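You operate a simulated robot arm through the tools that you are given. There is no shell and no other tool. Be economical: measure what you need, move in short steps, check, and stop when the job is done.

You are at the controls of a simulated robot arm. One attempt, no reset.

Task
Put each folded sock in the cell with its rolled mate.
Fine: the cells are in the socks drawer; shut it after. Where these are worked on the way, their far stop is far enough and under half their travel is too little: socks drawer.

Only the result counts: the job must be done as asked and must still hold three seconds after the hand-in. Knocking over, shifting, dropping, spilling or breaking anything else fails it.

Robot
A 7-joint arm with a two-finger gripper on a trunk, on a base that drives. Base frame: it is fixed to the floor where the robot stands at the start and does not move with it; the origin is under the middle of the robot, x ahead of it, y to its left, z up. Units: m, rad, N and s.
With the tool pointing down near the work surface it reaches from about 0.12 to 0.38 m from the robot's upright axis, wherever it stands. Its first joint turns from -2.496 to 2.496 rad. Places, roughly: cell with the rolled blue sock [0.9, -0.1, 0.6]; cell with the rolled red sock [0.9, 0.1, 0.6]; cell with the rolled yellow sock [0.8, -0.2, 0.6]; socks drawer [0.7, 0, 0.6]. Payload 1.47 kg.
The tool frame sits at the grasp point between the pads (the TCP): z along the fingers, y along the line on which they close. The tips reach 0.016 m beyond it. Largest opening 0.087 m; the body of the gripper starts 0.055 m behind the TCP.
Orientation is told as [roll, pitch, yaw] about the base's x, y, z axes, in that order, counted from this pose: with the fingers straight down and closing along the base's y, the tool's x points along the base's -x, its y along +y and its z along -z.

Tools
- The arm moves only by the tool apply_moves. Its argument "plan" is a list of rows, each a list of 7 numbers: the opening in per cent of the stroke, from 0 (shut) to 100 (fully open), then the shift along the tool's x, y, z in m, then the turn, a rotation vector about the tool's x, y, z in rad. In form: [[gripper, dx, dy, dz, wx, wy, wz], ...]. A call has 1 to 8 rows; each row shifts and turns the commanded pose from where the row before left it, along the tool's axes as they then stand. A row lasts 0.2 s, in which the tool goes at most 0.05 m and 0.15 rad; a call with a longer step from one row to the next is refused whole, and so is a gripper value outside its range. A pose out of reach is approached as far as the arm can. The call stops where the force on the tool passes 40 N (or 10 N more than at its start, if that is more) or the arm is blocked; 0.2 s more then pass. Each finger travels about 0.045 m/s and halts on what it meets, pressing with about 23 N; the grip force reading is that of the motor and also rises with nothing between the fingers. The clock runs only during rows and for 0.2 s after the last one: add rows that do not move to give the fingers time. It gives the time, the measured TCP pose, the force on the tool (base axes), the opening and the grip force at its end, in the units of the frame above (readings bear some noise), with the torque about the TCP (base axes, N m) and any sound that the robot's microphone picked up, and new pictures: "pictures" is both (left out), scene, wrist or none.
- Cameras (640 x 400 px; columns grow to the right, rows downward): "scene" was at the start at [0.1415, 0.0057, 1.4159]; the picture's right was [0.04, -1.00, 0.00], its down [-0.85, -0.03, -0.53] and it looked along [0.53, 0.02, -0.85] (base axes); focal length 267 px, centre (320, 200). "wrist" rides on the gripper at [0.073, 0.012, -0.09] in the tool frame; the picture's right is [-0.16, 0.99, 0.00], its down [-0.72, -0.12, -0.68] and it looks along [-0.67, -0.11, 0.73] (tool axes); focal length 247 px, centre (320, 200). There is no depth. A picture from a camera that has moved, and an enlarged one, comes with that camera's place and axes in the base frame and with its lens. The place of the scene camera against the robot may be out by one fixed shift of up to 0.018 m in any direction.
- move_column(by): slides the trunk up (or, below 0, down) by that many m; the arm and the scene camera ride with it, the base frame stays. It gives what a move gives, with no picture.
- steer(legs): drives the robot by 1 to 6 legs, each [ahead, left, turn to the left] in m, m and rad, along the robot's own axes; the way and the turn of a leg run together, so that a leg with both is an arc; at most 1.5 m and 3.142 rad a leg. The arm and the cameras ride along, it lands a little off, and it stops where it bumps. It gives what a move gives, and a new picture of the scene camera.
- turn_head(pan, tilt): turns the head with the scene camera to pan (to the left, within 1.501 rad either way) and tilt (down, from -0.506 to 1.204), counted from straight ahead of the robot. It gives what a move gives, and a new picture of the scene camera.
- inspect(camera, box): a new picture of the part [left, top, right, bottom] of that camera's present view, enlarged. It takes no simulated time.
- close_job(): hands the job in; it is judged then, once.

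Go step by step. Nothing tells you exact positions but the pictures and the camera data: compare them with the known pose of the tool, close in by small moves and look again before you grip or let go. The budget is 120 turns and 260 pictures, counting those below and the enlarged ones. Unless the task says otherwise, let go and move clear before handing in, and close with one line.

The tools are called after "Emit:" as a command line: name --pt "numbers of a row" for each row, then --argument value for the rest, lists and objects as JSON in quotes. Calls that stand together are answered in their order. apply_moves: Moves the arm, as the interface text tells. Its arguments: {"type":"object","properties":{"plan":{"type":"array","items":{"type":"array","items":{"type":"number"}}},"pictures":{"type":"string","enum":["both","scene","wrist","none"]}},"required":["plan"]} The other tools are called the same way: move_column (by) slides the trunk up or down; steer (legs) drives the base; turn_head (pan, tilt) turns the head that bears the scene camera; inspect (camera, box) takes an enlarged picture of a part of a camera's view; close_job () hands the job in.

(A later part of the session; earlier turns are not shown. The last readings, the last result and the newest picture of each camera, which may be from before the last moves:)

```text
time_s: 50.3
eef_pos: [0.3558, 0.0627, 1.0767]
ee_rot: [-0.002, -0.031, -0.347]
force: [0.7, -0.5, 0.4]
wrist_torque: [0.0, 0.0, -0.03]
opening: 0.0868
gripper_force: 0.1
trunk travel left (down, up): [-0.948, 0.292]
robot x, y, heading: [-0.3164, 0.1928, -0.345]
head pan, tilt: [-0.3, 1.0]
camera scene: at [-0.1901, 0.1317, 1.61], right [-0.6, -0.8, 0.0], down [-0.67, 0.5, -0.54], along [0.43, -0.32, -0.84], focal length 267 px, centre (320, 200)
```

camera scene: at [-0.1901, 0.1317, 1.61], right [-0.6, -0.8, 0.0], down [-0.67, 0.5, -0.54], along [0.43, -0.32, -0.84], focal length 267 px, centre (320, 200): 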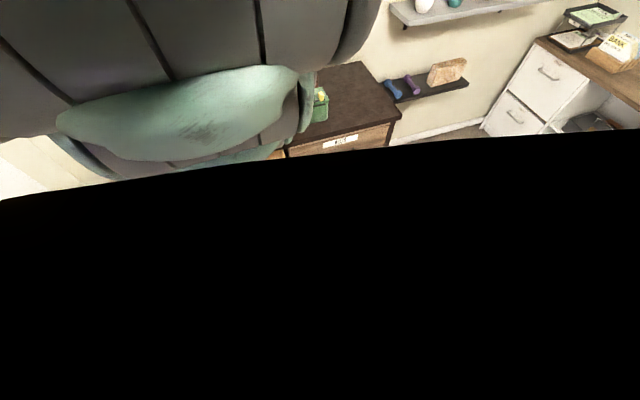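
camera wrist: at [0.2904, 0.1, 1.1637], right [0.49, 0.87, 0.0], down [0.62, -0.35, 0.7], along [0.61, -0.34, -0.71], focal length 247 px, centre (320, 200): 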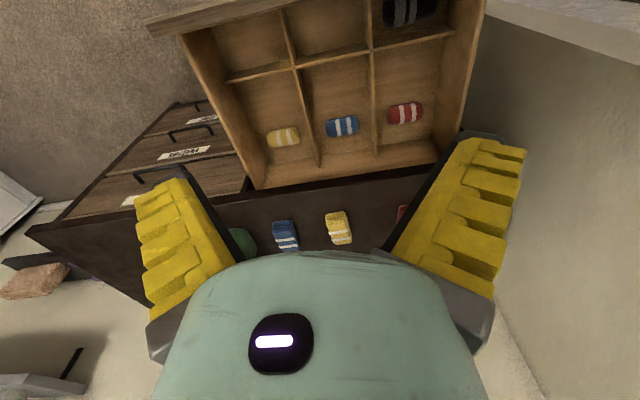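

The wardrobe on the left is flush with the dresser line, so the way is clear. I'll drive up toward the drawer in steps.

Emit:
steer --legs '[[0.2, 0.08, 0]]'

Emit:
steer --legs '[[0.13, 0.0, 0]]'

Emit:
inspect --camera "wrist" --box '[0, 0, 640, 400]'

```text
time_s: 52.0
eef_pos: [0.5697, 0.076, 1.0764]
ee_rot: [0.0, -0.029, -0.341]
force: [0.6, 0.6, -0.7]
wrist_torque: [-0.01, -0.03, -0.03]
opening: 0.0871
gripper_force: 0.0
trunk travel left (down, up): [-0.948, 0.292]
robot x, y, heading: [-0.0982, 0.2028, -0.344]
head pan, tilt: [-0.3, 1.0]
camera scene: at [0.0239, 0.1415, 1.61], right [-0.6, -0.8, 0.0], down [-0.68, 0.5, -0.54], along [0.43, -0.32, -0.84], focal length 267 px, centre (320, 200)
```

scene: 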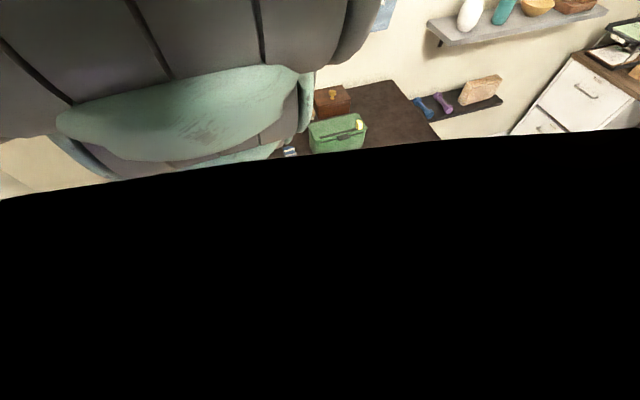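

```text
time_s: 53.2
eef_pos: [0.6913, 0.035, 1.0762]
ee_rot: [-0.003, -0.027, -0.344]
force: [0.0, 0.5, 0.3]
wrist_torque: [0.03, -0.02, 0.02]
opening: 0.0868
gripper_force: 0.0
trunk travel left (down, up): [-0.948, 0.292]
robot x, y, heading: [0.0234, 0.1581, -0.335]
head pan, tilt: [-0.3, 1.0]
camera scene: at [0.1444, 0.099, 1.61], right [-0.6, -0.8, 0.0], down [-0.68, 0.5, -0.54], along [0.43, -0.32, -0.84], focal length 267 px, centre (320, 200)
```

scene: 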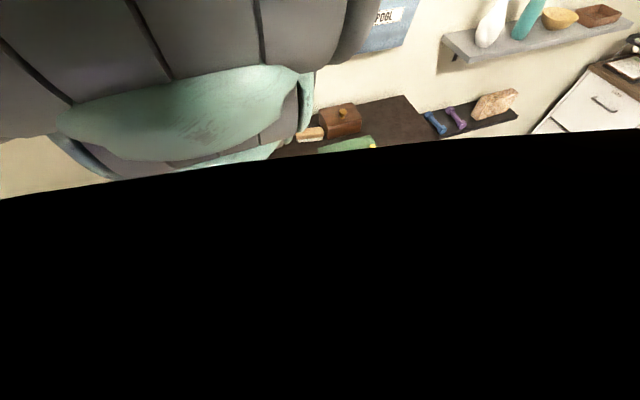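

```text
1.00 times, centred on (320, 200) of wrist (not enlarged: the box is as wide or as high as the picture)
camera zoom: at [0.625, 0.0698, 1.1636], right [0.48, 0.88, 0.0], down [0.62, -0.34, 0.7], along [0.62, -0.34, -0.71], focal length 247 px, centre (320, 200)
```

zoom: 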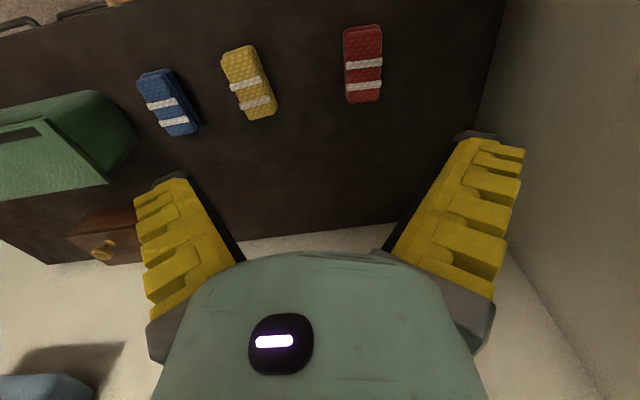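

The socks lie at f ≈ 0.67 along the dresser normal, aligned with it, with tops near z 0.81. I'll edge forward, move over the red one and descend.

Emit:
steer --legs '[[0.03, 0.0, -0.005]]'

Emit:
apply_moves --pt "100 0.01 0.025 0 0 0 0" --pt "100 0 0.025 0 0 0 0" --pictures "none"

Emit:
move_column --by -0.17

Emit:
apply_moves --pt "100 0 0 0 0 0 0" --pictures "wrist"

```text
time_s: 54.1
eef_pos: [0.7186, 0.0193, 1.0761]
ee_rot: [-0.002, -0.028, -0.349]
force: [0.0, 0.5, -0.3]
wrist_torque: [0.02, 0.04, -0.01]
opening: 0.0869
gripper_force: 0.0
trunk travel left (down, up): [-0.948, 0.292]
robot x, y, heading: [0.0484, 0.1513, -0.345]
head pan, tilt: [-0.3, 1.0]
camera scene: at [0.1724, 0.0882, 1.61], right [-0.6, -0.8, 0.0], down [-0.67, 0.51, -0.54], along [0.43, -0.32, -0.84], focal length 267 px, centre (320, 200)
```

scene: 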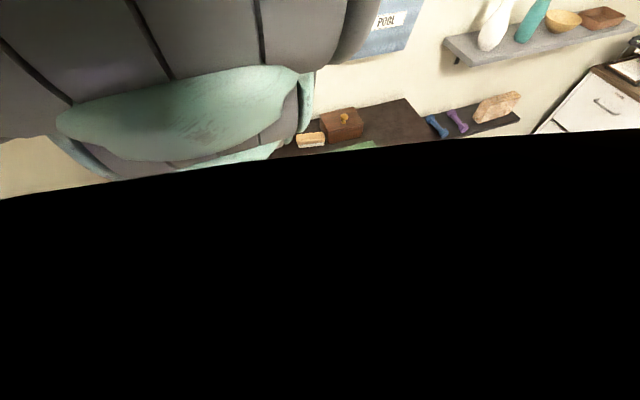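

```text
time_s: 54.7
eef_pos: [0.7262, 0.0679, 1.0769]
ee_rot: [-0.002, -0.03, -0.352]
force: [-0.8, -0.8, -1.6]
wrist_torque: [0.05, -0.01, 0.02]
opening: 0.0871
gripper_force: 0.0
trunk travel left (down, up): [-0.948, 0.292]
robot x, y, heading: [0.0496, 0.149, -0.344]
head pan, tilt: [-0.3, 1.0]
```

```text
time_s: 56.6
eef_pos: [0.7255, 0.0697, 0.9075]
ee_rot: [-0.003, -0.029, -0.351]
force: [0.0, 0.0, 0.0]
wrist_torque: [0.0, -0.02, 0.0]
opening: 0.087
gripper_force: 0.1
trunk travel left (down, up): [-0.778, 0.462]
robot x, y, heading: [0.0477, 0.1489, -0.343]
head pan, tilt: [-0.3, 1.0]
```

```text
time_s: 57.0
eef_pos: [0.7254, 0.0702, 0.9075]
ee_rot: [-0.002, -0.028, -0.348]
force: [0.6, -0.5, -0.5]
wrist_torque: [-0.02, 0.02, 0.01]
opening: 0.0868
gripper_force: 0.0
trunk travel left (down, up): [-0.778, 0.462]
robot x, y, heading: [0.0465, 0.1559, -0.343]
head pan, tilt: [-0.3, 1.0]
camera wrist: at [0.66, 0.1067, 0.9948], right [0.49, 0.87, 0.0], down [0.62, -0.35, 0.7], along [0.61, -0.34, -0.71], focal length 247 px, centre (320, 200)
```

wrist: 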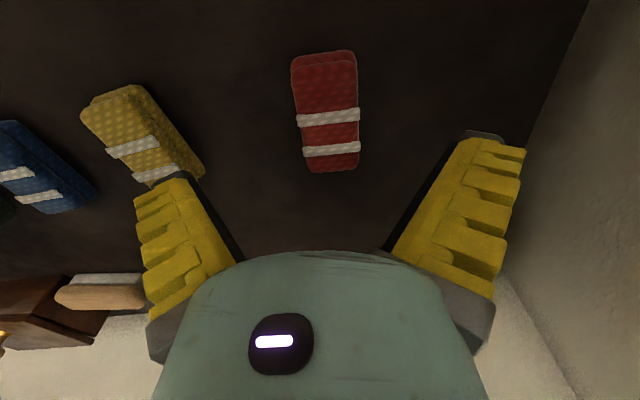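

I'm aligned over the red sock and will descend.

Emit:
move_column --by -0.075

Emit:
apply_moves --pt "100 -0.005 0.002 0 0 0 0" --pictures "wrist"

```text
time_s: 58.1
eef_pos: [0.7251, 0.07, 0.8328]
ee_rot: [-0.001, -0.028, -0.349]
force: [0.7, -0.3, -0.3]
wrist_torque: [0.01, 0.06, 0.0]
opening: 0.0874
gripper_force: 0.0
trunk travel left (down, up): [-0.703, 0.537]
robot x, y, heading: [0.047, 0.1471, -0.341]
head pan, tilt: [-0.3, 1.0]
```

```text
time_s: 58.5
eef_pos: [0.7262, 0.0684, 0.8328]
ee_rot: [-0.001, -0.029, -0.349]
force: [-0.2, -0.2, 1.2]
wrist_torque: [0.0, 0.01, 0.02]
opening: 0.0871
gripper_force: 0.0
out of reach, approached as far as the arm can: row 1
trunk travel left (down, up): [-0.703, 0.537]
robot x, y, heading: [0.0497, 0.1505, -0.338]
head pan, tilt: [-0.3, 1.0]
camera wrist: at [0.6601, 0.1067, 0.9199], right [0.49, 0.87, 0.0], down [0.62, -0.35, 0.7], along [0.61, -0.34, -0.71], focal length 247 px, centre (320, 200)
```

wrist: 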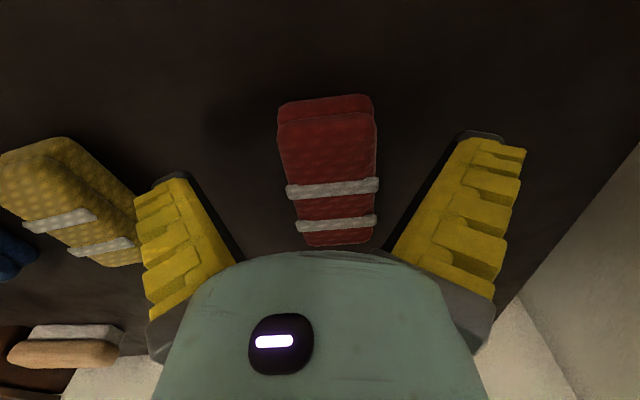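

I'll descend the last bit in small arm steps, watching force.

Emit:
apply_moves --pt "100 0 0 0.006 0 0 0" --pt "100 0 0 0.006 0 0 0" --pictures "wrist"

```text
time_s: 59.1
eef_pos: [0.7191, 0.0712, 0.8249]
ee_rot: [-0.002, -0.029, -0.349]
force: [-0.3, -0.6, -1.0]
wrist_torque: [0.01, 0.0, 0.01]
opening: 0.087
gripper_force: 0.0
out of reach, approached as far as the arm can: row 1, 2
trunk travel left (down, up): [-0.703, 0.537]
robot x, y, heading: [0.0487, 0.1487, -0.342]
head pan, tilt: [-0.3, 1.0]
camera wrist: at [0.6536, 0.1078, 0.9123], right [0.49, 0.87, 0.0], down [0.62, -0.35, 0.7], along [0.61, -0.34, -0.71], focal length 247 px, centre (320, 200)
```

wrist: 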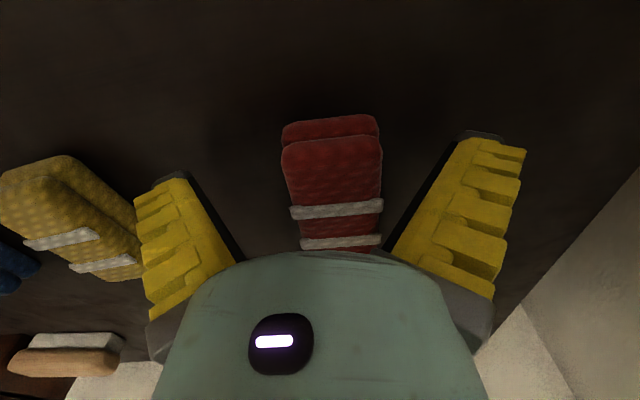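

The sock is between the fingers. I'll lower a little more with the trunk and check for contact.

Emit:
move_column --by -0.008

Emit:
inspect --camera "wrist" --box '[120, 80, 520, 280]'

```text
time_s: 59.7
eef_pos: [0.7194, 0.069, 0.8175]
ee_rot: [-0.002, -0.028, -0.348]
force: [-0.3, -0.2, -0.2]
wrist_torque: [0.01, 0.02, -0.02]
opening: 0.087
gripper_force: 0.0
trunk travel left (down, up): [-0.695, 0.545]
robot x, y, heading: [0.0448, 0.1521, -0.344]
head pan, tilt: [-0.3, 1.0]
```

```text
1.60 times, centred on (320, 180) of wrist
camera zoom: at [0.654, 0.1072, 0.9046], right [0.49, 0.87, 0.0], down [0.62, -0.35, 0.7], along [0.61, -0.34, -0.71], focal length 395 px, centre (320, 232)
```

zoom: 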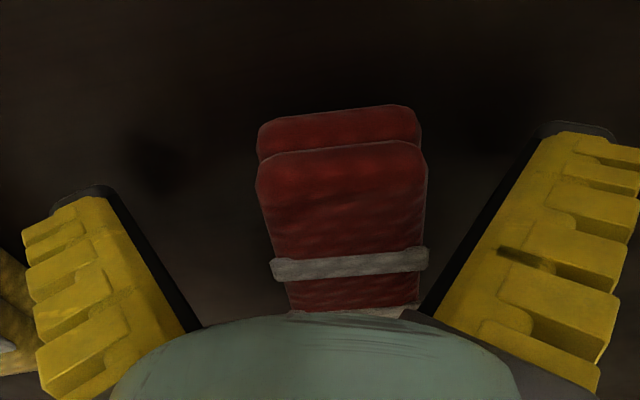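

Emit:
move_column --by -0.008

Emit:
inspect --camera "wrist" --box '[120, 80, 520, 280]'

```text
time_s: 60.2
eef_pos: [0.7184, 0.0698, 0.8089]
ee_rot: [-0.002, -0.027, -0.349]
force: [0.1, 0.5, -0.1]
wrist_torque: [0.01, -0.02, -0.01]
opening: 0.0871
gripper_force: 0.0
trunk travel left (down, up): [-0.687, 0.553]
robot x, y, heading: [0.0507, 0.1486, -0.343]
head pan, tilt: [-0.3, 1.0]
```

```text
1.60 times, centred on (320, 180) of wrist
camera zoom: at [0.6539, 0.1073, 0.8965], right [0.49, 0.87, 0.0], down [0.62, -0.35, 0.7], along [0.61, -0.34, -0.71], focal length 395 px, centre (320, 232)
```

zoom: 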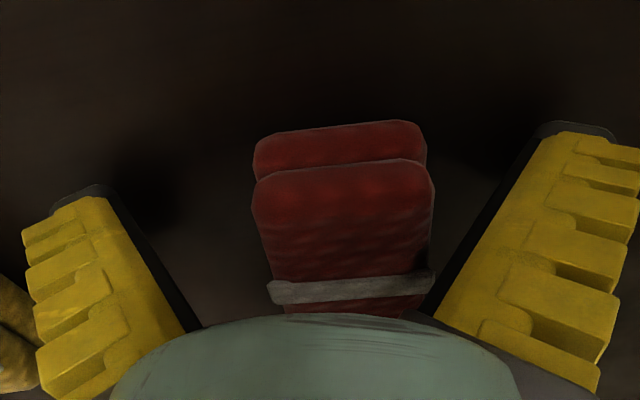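

I should be about 2 cm deeper along the sock, so I'll drive forward slightly.

Emit:
steer --legs '[[0.02, 0.0, 0]]'

Emit:
inspect --camera "wrist" --box '[120, 80, 520, 280]'

```text
time_s: 61.0
eef_pos: [0.7376, 0.0627, 0.8106]
ee_rot: [0.0, -0.029, -0.349]
force: [0.7, 0.1, 0.5]
wrist_torque: [0.02, 0.02, 0.03]
opening: 0.0868
gripper_force: 0.0
trunk travel left (down, up): [-0.687, 0.553]
robot x, y, heading: [0.063, 0.1434, -0.344]
head pan, tilt: [-0.3, 1.0]
camera scene: at [0.1912, 0.0815, 1.349], right [-0.6, -0.8, 0.0], down [-0.67, 0.51, -0.54], along [0.43, -0.32, -0.84], focal length 267 px, centre (320, 200)
```

scene: 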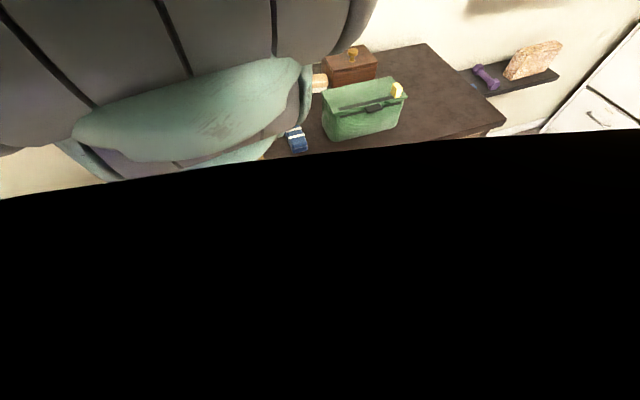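

```text
1.60 times, centred on (320, 180) of wrist
camera zoom: at [0.6727, 0.1004, 0.8967], right [0.49, 0.87, 0.0], down [0.62, -0.35, 0.7], along [0.61, -0.34, -0.71], focal length 395 px, centre (320, 232)
```

zoom: 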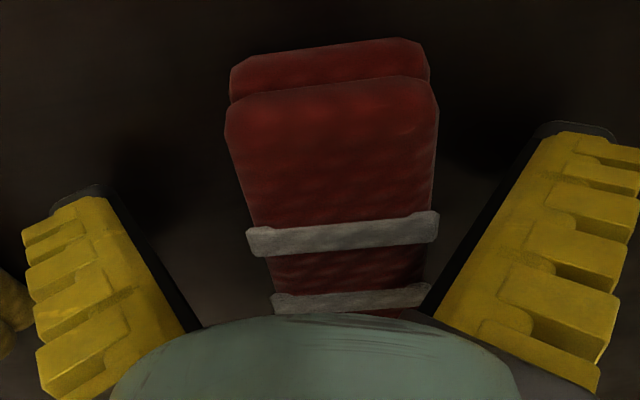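

Closing on the red sock.

Emit:
apply_moves --pt "60 0 0 0 0 0 0" --pt "30 0 0 0 0 0 0" --pt "0 0 0 0 0 0 0" --pt "0 0 0 0 0 0 0" --pt "0 0 0 0 0 0 0" --pictures "none"

Emit:
move_column --by 0.15

Emit:
apply_moves --pt "0 0 0 0 0 0 0" --pictures "wrist"

```text
time_s: 62.2
eef_pos: [0.7378, 0.0651, 0.8095]
ee_rot: [0.0, -0.029, -0.347]
force: [-16.4, 6.2, 34.6]
wrist_torque: [0.25, 0.42, 0.18]
opening: 0.0621
gripper_force: 30.3
trunk travel left (down, up): [-0.687, 0.553]
robot x, y, heading: [0.0647, 0.1413, -0.347]
head pan, tilt: [-0.3, 1.0]
```

```text
time_s: 64.0
eef_pos: [0.7384, 0.063, 0.959]
ee_rot: [-0.003, -0.028, -0.349]
force: [0.6, -0.4, -1.2]
wrist_torque: [0.02, -0.01, 0.0]
opening: 0.0433
gripper_force: 23.0
trunk travel left (down, up): [-0.837, 0.403]
robot x, y, heading: [0.0692, 0.1447, -0.34]
head pan, tilt: [-0.3, 1.0]
```

```text
time_s: 64.4
eef_pos: [0.7378, 0.0639, 0.9576]
ee_rot: [-0.001, -0.029, -0.35]
force: [-0.4, 0.4, 0.0]
wrist_torque: [-0.01, 0.01, 0.01]
opening: 0.0436
gripper_force: 23.3
trunk travel left (down, up): [-0.837, 0.403]
robot x, y, heading: [0.0636, 0.1413, -0.346]
head pan, tilt: [-0.3, 1.0]
camera wrist: at [0.6724, 0.1005, 1.0464], right [0.49, 0.87, 0.0], down [0.62, -0.35, 0.7], along [0.61, -0.34, -0.71], focal length 247 px, centre (320, 200)
```

wrist: 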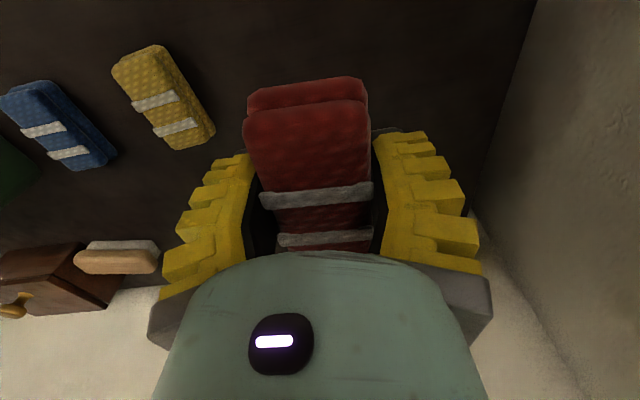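

The red sock is lifted. I'll carry it back over the red cell at f ≈ 0.455, l ≈ 0.347.

Emit:
apply_moves --pt "0 0.035 0.006 0 0 0 0" --pt "0 0.035 0.006 0 0 0 0" --pt "0 0.035 0.006 0 0 0 0" --pt "0 0.035 0.006 0 0 0 0" --pt "0 0.035 0.006 0 0 0 0" --pt "0 0.042 0.007 0 0 0 0" --pt "0 0 0 0 0 0 0" --pictures "wrist"

```text
time_s: 66.0
eef_pos: [0.5459, 0.1702, 0.9552]
ee_rot: [-0.001, -0.026, -0.349]
force: [-0.6, 0.6, -0.1]
wrist_torque: [0.0, -0.01, -0.01]
opening: 0.043
gripper_force: 22.9
trunk travel left (down, up): [-0.837, 0.403]
robot x, y, heading: [0.0662, 0.1435, -0.343]
head pan, tilt: [-0.3, 1.0]
camera wrist: at [0.4815, 0.2081, 1.0422], right [0.49, 0.87, 0.0], down [0.62, -0.35, 0.7], along [0.61, -0.34, -0.71], focal length 247 px, centre (320, 200)
```

wrist: 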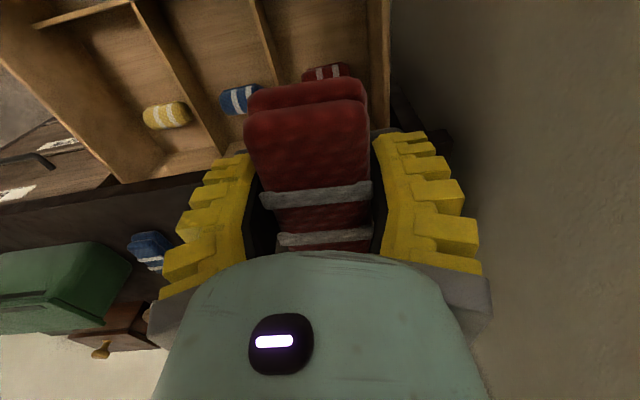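

I'm over the red cell. I'll shift back 2 cm and start lowering with the arm.

Emit:
apply_moves --pt "0 0.02 0.004 0 0 0 0" --pt "0 0 0 0.03 0 0 0" --pt "0 0 0 0.03 0 0 0" --pt "0 0 0 0.03 0 0 0" --pt "0 0 0 0.03 0 0 0" --pt "0 0 0 0.03 0 0 0" --pt "0 0 0 0.03 0 0 0" --pt "0 0 0 0 0 0 0" --pictures "wrist"

```text
time_s: 67.8
eef_pos: [0.5357, 0.1783, 0.7864]
ee_rot: [0.001, -0.03, -0.351]
force: [0.7, 0.7, 0.1]
wrist_torque: [-0.03, 0.03, 0.0]
opening: 0.0433
gripper_force: 23.2
out of reach, approached as far as the arm can: row 7
trunk travel left (down, up): [-0.837, 0.403]
robot x, y, heading: [0.0634, 0.1407, -0.342]
head pan, tilt: [-0.3, 1.0]
camera wrist: at [0.4694, 0.2158, 0.8741], right [0.49, 0.87, 0.01], down [0.62, -0.35, 0.7], along [0.61, -0.34, -0.71], focal length 247 px, centre (320, 200)
```

wrist: 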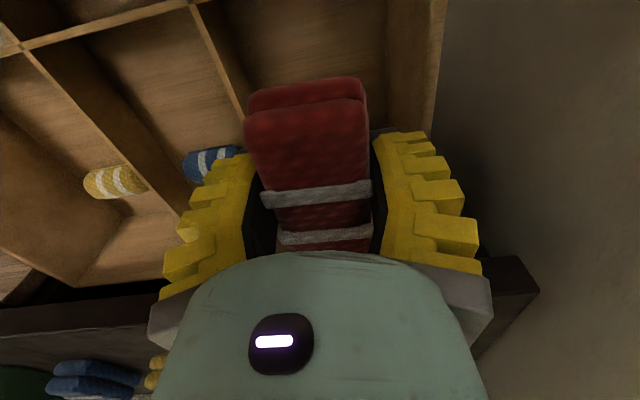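

Clear so far. Lowering with the trunk.

Emit:
move_column --by -0.11

Emit:
apply_moves --pt "0 0 0 0 0 0 0" --pictures "wrist"

```text
time_s: 69.2
eef_pos: [0.5334, 0.1783, 0.6743]
ee_rot: [-0.001, -0.029, -0.351]
force: [0.0, -0.4, -0.2]
wrist_torque: [0.0, 0.0, 0.0]
opening: 0.043
gripper_force: 23.2
trunk travel left (down, up): [-0.727, 0.513]
robot x, y, heading: [0.0665, 0.1425, -0.345]
head pan, tilt: [-0.3, 1.0]
```

```text
time_s: 69.6
eef_pos: [0.5328, 0.1778, 0.6764]
ee_rot: [-0.001, -0.029, -0.349]
force: [-0.5, 0.1, -0.6]
wrist_torque: [0.01, 0.0, 0.0]
opening: 0.0433
gripper_force: 23.2
trunk travel left (down, up): [-0.727, 0.513]
robot x, y, heading: [0.0672, 0.1457, -0.345]
head pan, tilt: [-0.3, 1.0]
camera wrist: at [0.467, 0.2152, 0.7632], right [0.49, 0.87, 0.0], down [0.62, -0.35, 0.7], along [0.61, -0.34, -0.71], focal length 247 px, centre (320, 200)
```

wrist: 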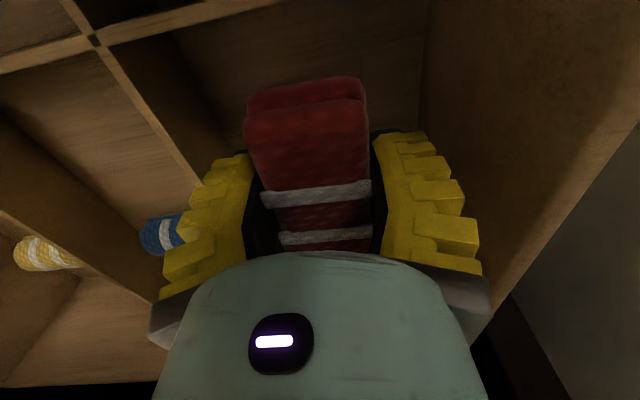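

Emit:
move_column --by -0.04

Emit:
apply_moves --pt "0 0 0 0 0 0 0" --pictures "wrist"

```text
time_s: 70.4
eef_pos: [0.5326, 0.1786, 0.636]
ee_rot: [-0.001, -0.029, -0.35]
force: [-0.2, -1.0, 0.8]
wrist_torque: [-0.01, 0.02, -0.02]
opening: 0.0432
gripper_force: 22.8
trunk travel left (down, up): [-0.687, 0.553]
robot x, y, heading: [0.0669, 0.1448, -0.344]
head pan, tilt: [-0.3, 1.0]
```

```text
time_s: 70.8
eef_pos: [0.5338, 0.1782, 0.6353]
ee_rot: [-0.004, -0.029, -0.35]
force: [0.2, 0.4, -0.2]
wrist_torque: [-0.02, 0.01, -0.02]
opening: 0.0432
gripper_force: 22.2
trunk travel left (down, up): [-0.687, 0.553]
robot x, y, heading: [0.0677, 0.1423, -0.344]
head pan, tilt: [-0.3, 1.0]
camera wrist: at [0.4671, 0.2152, 0.7232], right [0.49, 0.87, 0.0], down [0.62, -0.35, 0.7], along [0.61, -0.34, -0.71], focal length 247 px, centre (320, 200)
```

wrist: 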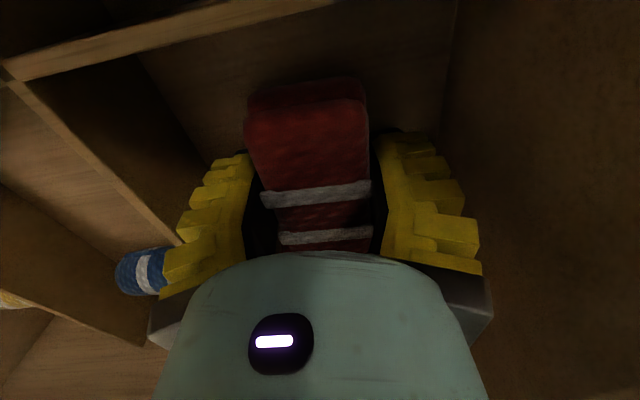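

Emit:
move_column --by -0.015

Emit:
inspect --camera "wrist" --box '[120, 0, 560, 275]'

```text
time_s: 71.5
eef_pos: [0.5326, 0.1785, 0.62]
ee_rot: [-0.003, -0.027, -0.351]
force: [1.0, -0.4, -1.1]
wrist_torque: [-0.02, 0.01, 0.03]
opening: 0.0434
gripper_force: 22.6
trunk travel left (down, up): [-0.672, 0.568]
robot x, y, heading: [0.0664, 0.1469, -0.342]
head pan, tilt: [-0.3, 1.0]
```

```text
1.45 times, centred on (340, 138) of wrist
camera zoom: at [0.4673, 0.2152, 0.7083], right [0.49, 0.87, 0.0], down [0.62, -0.35, 0.7], along [0.61, -0.34, -0.71], focal length 359 px, centre (291, 291)
```

zoom: 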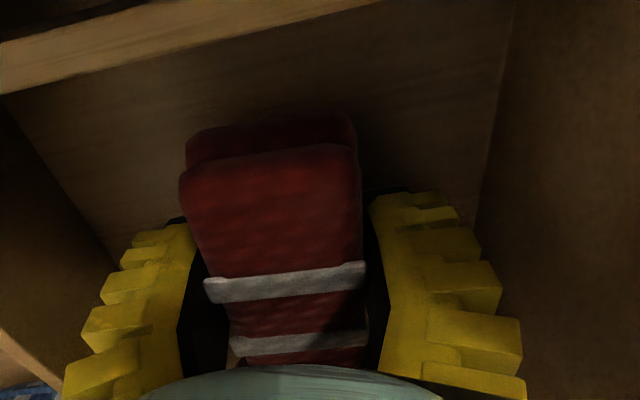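

Emit:
move_column --by -0.01

Emit:
apply_moves --pt "30 0 0 0 0 0 0" --pt "55 0 0 0 0 0 0" --pt "80 0 0 0 0 0 0" --pt "85 0 0 0 0 0 0" --pt "85 0 0 0 0 0 0" --pictures "wrist"

```text
time_s: 72.0
eef_pos: [0.5326, 0.1778, 0.6114]
ee_rot: [-0.001, -0.03, -0.348]
force: [-0.3, -0.1, 0.6]
wrist_torque: [0.04, 0.01, 0.02]
opening: 0.0433
gripper_force: 23.3
trunk travel left (down, up): [-0.662, 0.578]
robot x, y, heading: [0.0651, 0.144, -0.344]
head pan, tilt: [-0.3, 1.0]
```

```text
time_s: 73.2
eef_pos: [0.5318, 0.1782, 0.611]
ee_rot: [-0.002, -0.028, -0.348]
force: [-0.1, 0.6, -0.3]
wrist_torque: [0.0, 0.02, -0.03]
opening: 0.0766
gripper_force: 1.9
trunk travel left (down, up): [-0.662, 0.578]
robot x, y, heading: [0.0678, 0.1391, -0.342]
head pan, tilt: [-0.3, 1.0]
camera wrist: at [0.4671, 0.2151, 0.6982], right [0.49, 0.87, 0.0], down [0.62, -0.35, 0.7], along [0.61, -0.34, -0.71], focal length 247 px, centre (320, 200)
```

wrist: 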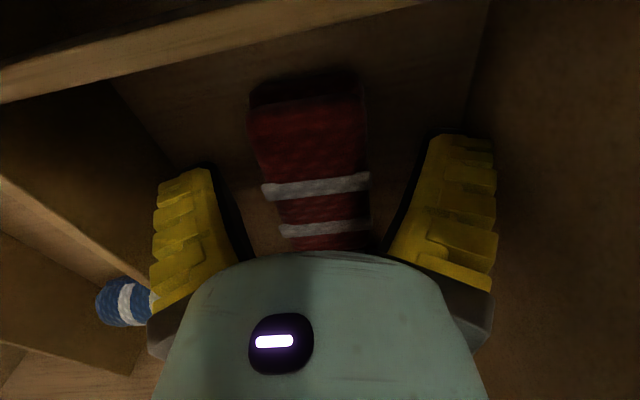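

Red is placed. I'll lift clear and go over the yellow sock.

Emit:
move_column --by 0.16

Emit:
apply_moves --pt "100 0 0 -0.04 0 0 0" --pt "100 0 0 -0.04 0 0 0" --pt "100 0 0 -0.04 0 0 0" --pt "100 0 0 -0.04 0 0 0" --pt "100 0 -0.045 0 0 0 0" --pt "100 0 -0.045 0 0 0 0" --pt "100 0 -0.045 0 0 0 0" --pt "100 0 -0.05 0 0 0 0" --pictures "wrist"

```text
time_s: 75.1
eef_pos: [0.5328, 0.1784, 0.7707]
ee_rot: [-0.002, -0.027, -0.349]
force: [0.1, -0.5, 0.6]
wrist_torque: [0.01, -0.01, 0.0]
opening: 0.0769
gripper_force: 1.5
trunk travel left (down, up): [-0.822, 0.418]
robot x, y, heading: [0.0664, 0.1443, -0.343]
head pan, tilt: [-0.3, 1.0]
```

```text
time_s: 76.9
eef_pos: [0.4621, 0.0074, 0.9306]
ee_rot: [-0.002, -0.027, -0.347]
force: [0.2, 0.4, -0.4]
wrist_torque: [0.0, -0.04, -0.01]
opening: 0.0872
gripper_force: 0.0
trunk travel left (down, up): [-0.822, 0.418]
robot x, y, heading: [0.0672, 0.1419, -0.344]
head pan, tilt: [-0.3, 1.0]
camera wrist: at [0.3971, 0.0438, 1.0175], right [0.48, 0.88, 0.0], down [0.62, -0.35, 0.7], along [0.61, -0.34, -0.71], focal length 247 px, centre (320, 200)
```

wrist: 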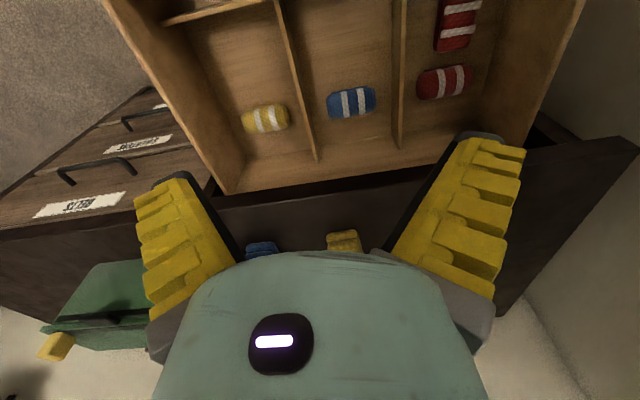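

Red is beside its mate. Moving forward over the yellow sock.

Emit:
apply_moves --pt "100 -0.04 0 0 0 0 0" --pt "100 -0.04 0 0 0 0 0" --pt "100 -0.04 0 0 0 0 0" --pt "100 -0.04 0 0 0 0 0" --pt "100 -0.04 0 0 0 0 0" --pt "100 -0.038 0 0 0 0 0" --pt "100 0 0 0 0 0 0" --pictures "wrist"

```text
time_s: 78.5
eef_pos: [0.6881, -0.075, 0.9355]
ee_rot: [-0.001, -0.028, -0.35]
force: [0.0, -0.1, 0.1]
wrist_torque: [0.0, 0.0, 0.0]
opening: 0.087
gripper_force: 0.1
trunk travel left (down, up): [-0.822, 0.418]
robot x, y, heading: [0.0629, 0.1407, -0.341]
head pan, tilt: [-0.3, 1.0]
camera wrist: at [0.6227, -0.0378, 1.0229], right [0.49, 0.87, 0.0], down [0.62, -0.35, 0.7], along [0.61, -0.34, -0.71], focal length 247 px, centre (320, 200)
```

wrist: 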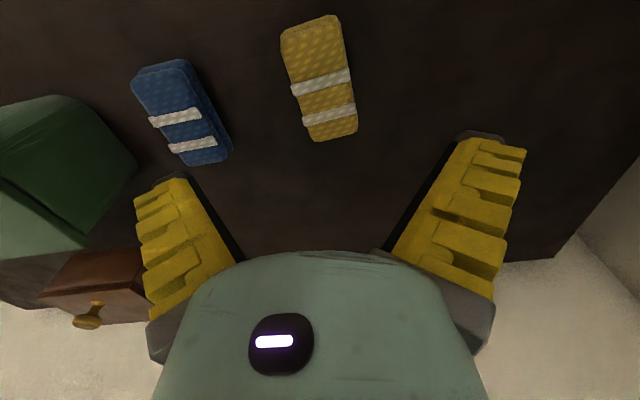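

Aligned over yellow. Lowering to grip height.

Emit:
move_column --by -0.1225

Emit:
inspect --camera "wrist" --box '[120, 80, 520, 280]'

```text
time_s: 80.0
eef_pos: [0.6874, -0.0752, 0.8145]
ee_rot: [0.0, -0.029, -0.35]
force: [0.4, 0.3, -0.1]
wrist_torque: [-0.02, 0.01, 0.01]
opening: 0.0869
gripper_force: 0.0
trunk travel left (down, up): [-0.7, 0.54]
robot x, y, heading: [0.0697, 0.1442, -0.344]
head pan, tilt: [-0.3, 1.0]
```

```text
1.60 times, centred on (320, 180) of wrist
camera zoom: at [0.6227, -0.0377, 0.9006], right [0.49, 0.87, 0.0], down [0.62, -0.35, 0.7], along [0.61, -0.34, -0.71], focal length 395 px, centre (320, 232)
```

zoom: 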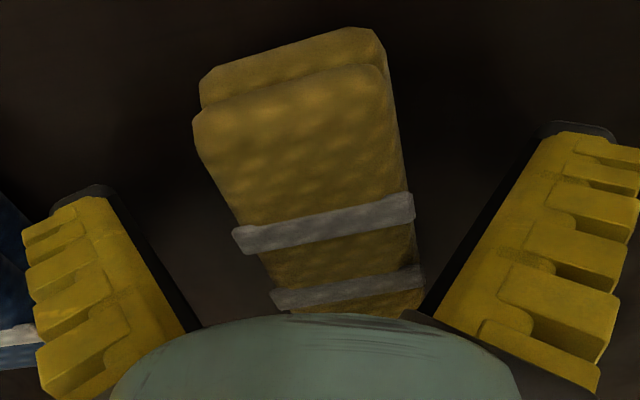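

I'll align yaw slightly with the sock and then grip.

Emit:
apply_moves --pt "100 0 0 0 0 0 -0.13" --pt "60 0 0 0 0 0 0" --pt "30 0 0 0 0 0 0" --pt "0 0 0 0 0 0 0" --pt "0 0 0 0 0 0 0" --pt "0 0 0 0 0 0 0" --pictures "none"

Emit:
move_column --by 0.15

Emit:
apply_moves --pt "0 0 0 0 0 0 0" --pictures "wrist"

```text
time_s: 81.6
eef_pos: [0.693, -0.0714, 0.8158]
ee_rot: [0.001, -0.031, -0.214]
force: [-8.6, 9.1, 31.1]
wrist_torque: [0.46, 0.31, 0.07]
opening: 0.0428
gripper_force: 30.1
trunk travel left (down, up): [-0.7, 0.54]
robot x, y, heading: [0.0681, 0.1441, -0.345]
head pan, tilt: [-0.3, 1.0]
stopped in row 6: the force on the tool passed its limit at 41 N (the readings are from after the stop); the commanded pose is now the measured one
```

```text
time_s: 83.3
eef_pos: [0.6876, -0.0738, 0.9638]
ee_rot: [-0.004, -0.027, -0.216]
force: [-1.0, -0.3, -0.5]
wrist_torque: [-0.01, 0.0, 0.02]
opening: 0.0432
gripper_force: 23.2
trunk travel left (down, up): [-0.85, 0.39]
robot x, y, heading: [0.0645, 0.1442, -0.346]
head pan, tilt: [-0.3, 1.0]
```

```text
time_s: 83.7
eef_pos: [0.6888, -0.0737, 0.9628]
ee_rot: [-0.005, -0.026, -0.216]
force: [-0.5, -0.3, -0.8]
wrist_torque: [-0.02, -0.02, 0.0]
opening: 0.0429
gripper_force: 23.2
trunk travel left (down, up): [-0.85, 0.39]
robot x, y, heading: [0.0642, 0.1445, -0.34]
head pan, tilt: [-0.3, 1.0]
camera wrist: at [0.6187, -0.0457, 1.0508], right [0.37, 0.93, 0.0], down [0.66, -0.26, 0.7], along [0.65, -0.26, -0.71], focal length 247 px, centre (320, 200)
```

wrist: 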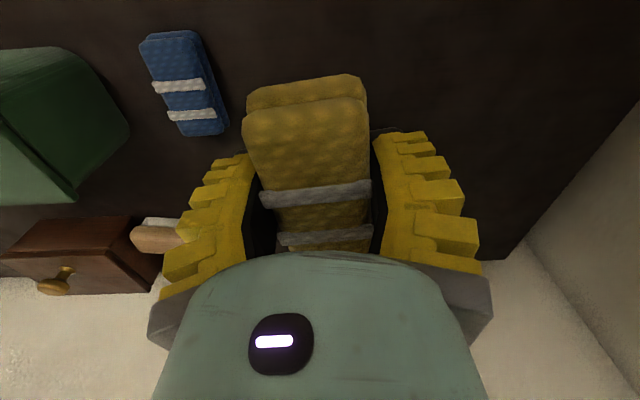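

Yellow is lifted. Carrying it to the yellow cell at f ≈ 0.437, l ≈ 0.06.

Emit:
apply_moves --pt "0 0 0 0 0 0 0.13" --pt "0 0.036 0 0 0 0 0" --pt "0 0.036 -0.01 0 0 0 0" --pt "0 0.036 -0.02 0 0 0 0" --pt "0 0.036 -0.025 0 0 0 0" --pt "0 0.036 -0.025 0 0 0 0" --pt "0 0.036 -0.024 0 0 0 0" --pt "0 0.02 0 0 0 0 0" --pictures "none"

Emit:
apply_moves --pt "0 0 0 0.03 0 0 0" --pt "0 0 0 0.03 0 0 0" --pt "0 0 0 0.03 0 0 0" --pt "0 0 0 0.03 0 0 0" --pt "0 0 0 0.03 0 0 0" --pt "0 0 0 0 0 0 0" --pictures "wrist"

```text
time_s: 85.5
eef_pos: [0.4315, -0.0922, 0.958]
ee_rot: [0.001, -0.028, -0.348]
force: [-0.2, 0.4, 0.6]
wrist_torque: [0.0, 0.0, 0.01]
opening: 0.0433
gripper_force: 23.0
trunk travel left (down, up): [-0.85, 0.39]
robot x, y, heading: [0.0629, 0.1407, -0.344]
head pan, tilt: [-0.3, 1.0]
```

```text
time_s: 86.9
eef_pos: [0.4342, -0.0924, 0.8077]
ee_rot: [0.0, -0.027, -0.35]
force: [-0.1, -0.4, 0.1]
wrist_torque: [-0.01, 0.01, 0.02]
opening: 0.0438
gripper_force: 22.8
trunk travel left (down, up): [-0.85, 0.39]
robot x, y, heading: [0.0648, 0.1449, -0.341]
head pan, tilt: [-0.3, 1.0]
camera wrist: at [0.3677, -0.0563, 0.895], right [0.48, 0.87, 0.0], down [0.62, -0.35, 0.7], along [0.61, -0.34, -0.71], focal length 247 px, centre (320, 200)
```

wrist: 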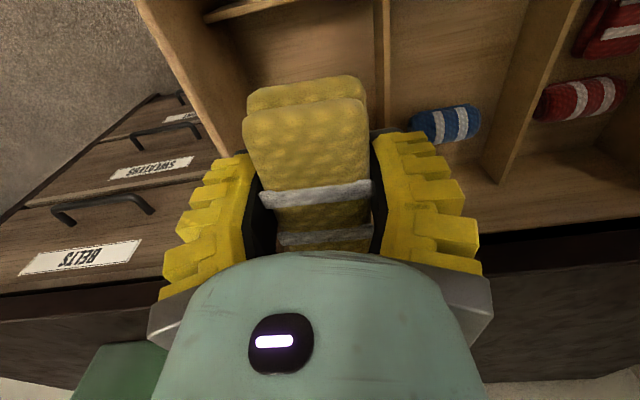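

Aligned with the yellow cell. I'll shift 8 mm right and lower.

Emit:
apply_moves --pt "0 0 -0.008 0 0 0 0" --pictures "none"

Emit:
move_column --by -0.12

Emit:
inspect --camera "wrist" --box '[0, 0, 640, 400]'

```text
time_s: 87.3
eef_pos: [0.4321, -0.1008, 0.8084]
ee_rot: [-0.002, -0.026, -0.349]
force: [0.1, -0.6, 0.2]
wrist_torque: [-0.01, 0.0, 0.02]
opening: 0.0432
gripper_force: 22.5
trunk travel left (down, up): [-0.85, 0.39]
robot x, y, heading: [0.0666, 0.1441, -0.344]
head pan, tilt: [-0.3, 1.0]
```

```text
time_s: 88.8
eef_pos: [0.4311, -0.1009, 0.6882]
ee_rot: [0.0, -0.026, -0.348]
force: [-0.3, -0.5, -0.4]
wrist_torque: [0.03, 0.01, 0.01]
opening: 0.0432
gripper_force: 22.7
trunk travel left (down, up): [-0.73, 0.51]
robot x, y, heading: [0.0687, 0.1417, -0.344]
head pan, tilt: [-0.3, 1.0]
```

```text
1.00 times, centred on (320, 200) of wrist (not enlarged: the box is as wide or as high as the picture)
camera zoom: at [0.3659, -0.0643, 0.7753], right [0.48, 0.87, 0.0], down [0.62, -0.35, 0.7], along [0.61, -0.34, -0.71], focal length 247 px, centre (320, 200)
```

zoom: 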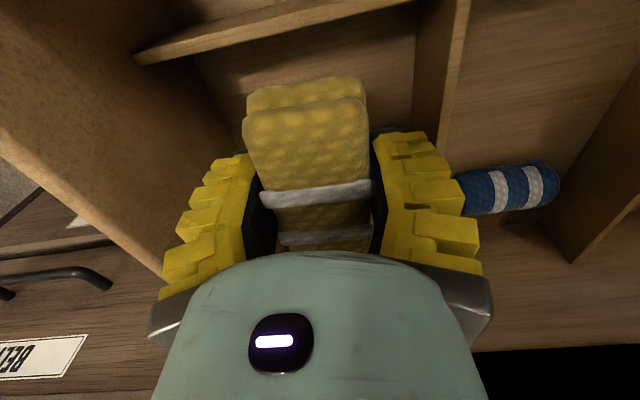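

Well centred. Lowering to the floor of the cell and releasing.

Emit:
move_column --by -0.05

Emit:
move_column --by -0.025

Emit:
apply_moves --pt "30 0 0 0 0 0 0" --pt "55 0 0 0 0 0 0" --pt "80 0 0 0 0 0 0" --pt "80 0 0 0 0 0 0" --pt "80 0 0 0 0 0 0" --pictures "wrist"

```text
time_s: 89.7
eef_pos: [0.4315, -0.1004, 0.637]
ee_rot: [0.001, -0.027, -0.347]
force: [1.3, -0.4, -0.4]
wrist_torque: [0.02, -0.02, 0.02]
opening: 0.0432
gripper_force: 23.1
trunk travel left (down, up): [-0.68, 0.56]
robot x, y, heading: [0.0655, 0.145, -0.347]
head pan, tilt: [-0.3, 1.0]
```

```text
time_s: 90.4
eef_pos: [0.4322, -0.101, 0.6121]
ee_rot: [0.0, -0.028, -0.347]
force: [0.3, -0.4, -0.5]
wrist_torque: [0.05, 0.03, -0.05]
opening: 0.0437
gripper_force: 23.0
trunk travel left (down, up): [-0.655, 0.585]
robot x, y, heading: [0.0678, 0.1413, -0.345]
head pan, tilt: [-0.3, 1.0]
```

```text
time_s: 91.6
eef_pos: [0.431, -0.1007, 0.6124]
ee_rot: [-0.001, -0.027, -0.348]
force: [0.3, 1.1, -0.7]
wrist_torque: [-0.01, 0.0, -0.02]
opening: 0.0733
gripper_force: 2.4
trunk travel left (down, up): [-0.655, 0.585]
robot x, y, heading: [0.0688, 0.1439, -0.344]
head pan, tilt: [-0.3, 1.0]
camera wrist: at [0.3657, -0.0642, 0.7002], right [0.48, 0.87, 0.0], down [0.62, -0.35, 0.7], along [0.61, -0.34, -0.71], focal length 247 px, centre (320, 200)
```

wrist: 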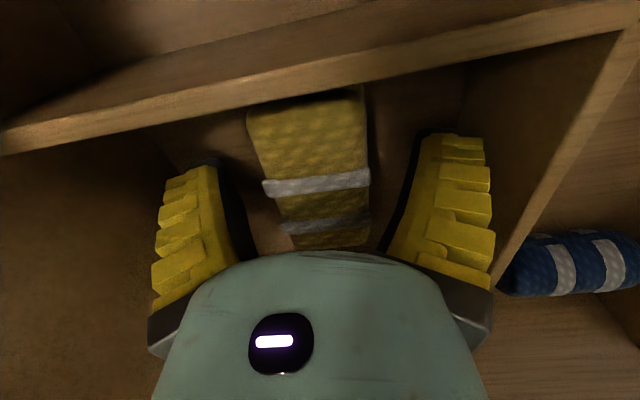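

Released. Lifting and going to the blue sock.

Emit:
move_column --by 0.17

Emit:
apply_moves --pt "100 0 0 -0.04 0 0 0" --pt "100 0 0 -0.04 0 0 0" --pt "100 0 0 -0.04 0 0 0" --pt "100 0 0 -0.035 0 0 0" --pt "100 -0.045 -0.005 0 0 0 0" --pt "100 -0.045 -0.005 0 0 0 0" --pt "100 -0.045 -0.005 0 0 0 0" --pt "100 -0.045 0 0 0 0 0" --pictures "none"

Emit:
apply_moves --pt "100 -0.045 0 0 0 0 0" --pt "100 -0.005 0 0 0 0 0" --pt "100 0 0 0 0 0 0" --pictures "wrist"

```text
time_s: 93.6
eef_pos: [0.4308, -0.0997, 0.7829]
ee_rot: [-0.001, -0.027, -0.347]
force: [-0.3, 0.1, 0.1]
wrist_torque: [0.0, 0.03, 0.01]
opening: 0.0729
gripper_force: 2.4
trunk travel left (down, up): [-0.825, 0.415]
robot x, y, heading: [0.0662, 0.1441, -0.34]
head pan, tilt: [-0.3, 1.0]
```

```text
time_s: 95.4
eef_pos: [0.5923, -0.1741, 0.9433]
ee_rot: [-0.001, -0.028, -0.347]
force: [-0.1, -0.2, 0.4]
wrist_torque: [0.01, -0.02, 0.03]
opening: 0.0871
gripper_force: 0.2
trunk travel left (down, up): [-0.825, 0.415]
robot x, y, heading: [0.0638, 0.1413, -0.346]
head pan, tilt: [-0.3, 1.0]
```

```text
time_s: 96.2
eef_pos: [0.6396, -0.1902, 0.9434]
ee_rot: [-0.001, -0.027, -0.347]
force: [-0.6, 0.4, 0.2]
wrist_torque: [0.0, 0.02, 0.02]
opening: 0.0868
gripper_force: 0.1
trunk travel left (down, up): [-0.825, 0.415]
robot x, y, heading: [0.0675, 0.1454, -0.348]
head pan, tilt: [-0.3, 1.0]
camera wrist: at [0.574, -0.1541, 1.0307], right [0.48, 0.88, 0.0], down [0.62, -0.35, 0.7], along [0.61, -0.34, -0.71], focal length 247 px, centre (320, 200)
```

wrist: 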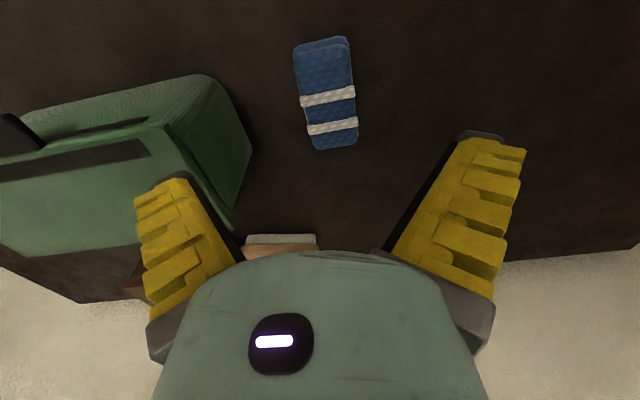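

The blue sock is centred, with about 3 cm clear of the green box. Narrowing slightly and descending.

Emit:
apply_moves --pt "88 -0.007 0.003 0 0 0 0" --pt "88 0 0 0 0 0 0" --pictures "none"

Emit:
move_column --by -0.128

Emit:
inspect --camera "wrist" --box '[120, 80, 520, 280]'

```text
time_s: 96.8
eef_pos: [0.6468, -0.1895, 0.9432]
ee_rot: [0.001, -0.027, -0.348]
force: [0.5, -0.9, -0.7]
wrist_torque: [0.01, 0.0, 0.01]
opening: 0.0787
gripper_force: 1.5
trunk travel left (down, up): [-0.825, 0.415]
robot x, y, heading: [0.0653, 0.1441, -0.342]
head pan, tilt: [-0.3, 1.0]
```

```text
time_s: 98.3
eef_pos: [0.6474, -0.1906, 0.816]
ee_rot: [-0.001, -0.028, -0.348]
force: [-0.1, 0.4, 0.1]
wrist_torque: [0.0, -0.01, 0.01]
opening: 0.0786
gripper_force: 1.6
trunk travel left (down, up): [-0.697, 0.543]
robot x, y, heading: [0.0706, 0.1422, -0.342]
head pan, tilt: [-0.3, 1.0]
```

```text
1.60 times, centred on (320, 180) of wrist
camera zoom: at [0.5813, -0.1538, 0.9037], right [0.48, 0.87, 0.0], down [0.62, -0.35, 0.7], along [0.61, -0.34, -0.71], focal length 395 px, centre (320, 232)
```

zoom: 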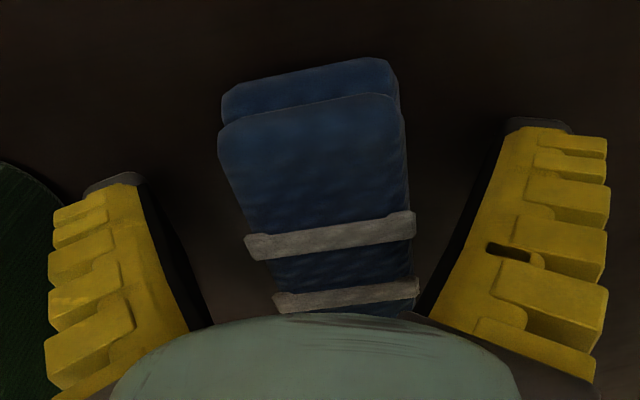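

Emit:
apply_moves --pt "88 0 0 0 0 0 -0.07" --pt "55 0 0 0 0 0 0" --pt "30 0 0 0 0 0 0" --pt "0 0 0 0 0 0 0" --pt "0 0 0 0 0 0 0" --pictures "none"

Emit:
move_column --by 0.15

Emit:
apply_moves --pt "0 0 0 0 0 0 0.07" --pictures "wrist"

```text
time_s: 99.5
eef_pos: [0.6471, -0.1896, 0.8168]
ee_rot: [-0.003, -0.029, -0.277]
force: [-0.1, 2.9, 4.3]
wrist_torque: [0.14, 0.04, -0.05]
opening: 0.0429
gripper_force: 22.9
trunk travel left (down, up): [-0.697, 0.543]
robot x, y, heading: [0.0644, 0.1457, -0.338]
head pan, tilt: [-0.3, 1.0]
```

```text
time_s: 101.3
eef_pos: [0.6464, -0.1903, 0.9666]
ee_rot: [-0.003, -0.028, -0.278]
force: [0.7, 0.4, -0.3]
wrist_torque: [0.01, 0.01, -0.04]
opening: 0.0428
gripper_force: 22.5
trunk travel left (down, up): [-0.847, 0.393]
robot x, y, heading: [0.0659, 0.1463, -0.344]
head pan, tilt: [-0.3, 1.0]
```

```text
time_s: 101.7
eef_pos: [0.6473, -0.1908, 0.965]
ee_rot: [-0.001, -0.027, -0.347]
force: [0.6, 0.6, -1.2]
wrist_torque: [0.03, 0.0, 0.01]
opening: 0.0427
gripper_force: 23.2
trunk travel left (down, up): [-0.847, 0.393]
robot x, y, heading: [0.0665, 0.1425, -0.347]
head pan, tilt: [-0.3, 1.0]
camera wrist: at [0.5811, -0.1535, 1.0535], right [0.48, 0.87, 0.0], down [0.62, -0.35, 0.7], along [0.61, -0.34, -0.71], focal length 247 px, centre (320, 200)
```

wrist: 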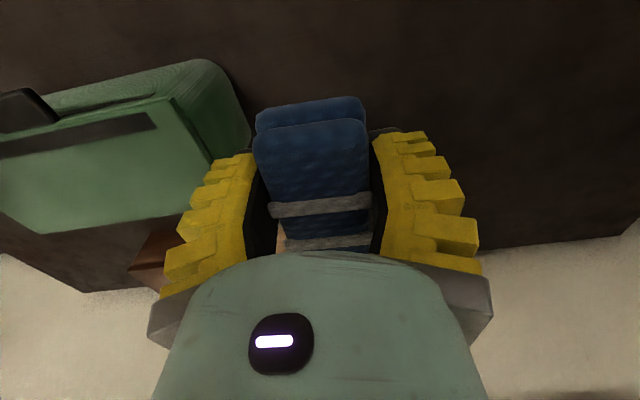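

Blue is lifted. Carrying it to the middle cell.

Emit:
apply_moves --pt "0 0.0336 0.0226 0 0 0 0" --pt "0 0.0336 0.0226 0 0 0 0" --pt "0 0.0336 0.0226 0 0 0 0" --pt "0 0.0336 0.0226 0 0 0 0" --pt "0 0.0336 0.0226 0 0 0 0" --pt "0 0.0336 0.0226 0 0 0 0" --pt "0 0.0336 0.0226 0 0 0 0" --pictures "none"

Emit:
apply_moves --pt "0 0 0 0.03 0 0 0" --pt "0 0 0 0.03 0 0 0" --pt "0 0 0 0.03 0 0 0" --pt "0 0 0 0.03 0 0 0" --pt "0 0 0 0.03 0 0 0" --pt "0 0 0 0 0 0 0" --pictures "wrist"

```text
time_s: 103.3
eef_pos: [0.479, 0.0373, 0.9619]
ee_rot: [-0.002, -0.028, -0.349]
force: [0.7, -0.2, -0.7]
wrist_torque: [0.02, 0.02, 0.01]
opening: 0.043
gripper_force: 23.2
trunk travel left (down, up): [-0.847, 0.393]
robot x, y, heading: [0.0672, 0.1435, -0.343]
head pan, tilt: [-0.3, 1.0]
```

```text
time_s: 104.7
eef_pos: [0.4828, 0.0362, 0.8091]
ee_rot: [-0.002, -0.026, -0.348]
force: [0.0, 0.1, 0.0]
wrist_torque: [-0.01, 0.0, 0.0]
opening: 0.0429
gripper_force: 23.0
trunk travel left (down, up): [-0.847, 0.393]
robot x, y, heading: [0.0625, 0.1446, -0.343]
head pan, tilt: [-0.3, 1.0]
camera wrist: at [0.4173, 0.0736, 0.8965], right [0.49, 0.87, 0.0], down [0.62, -0.35, 0.7], along [0.61, -0.34, -0.71], focal length 247 px, centre (320, 200)
```

wrist: 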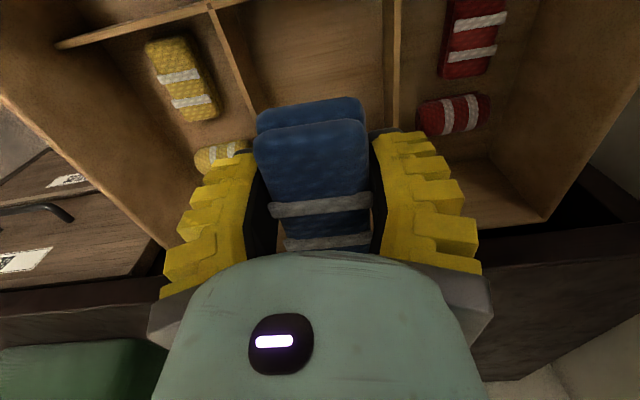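

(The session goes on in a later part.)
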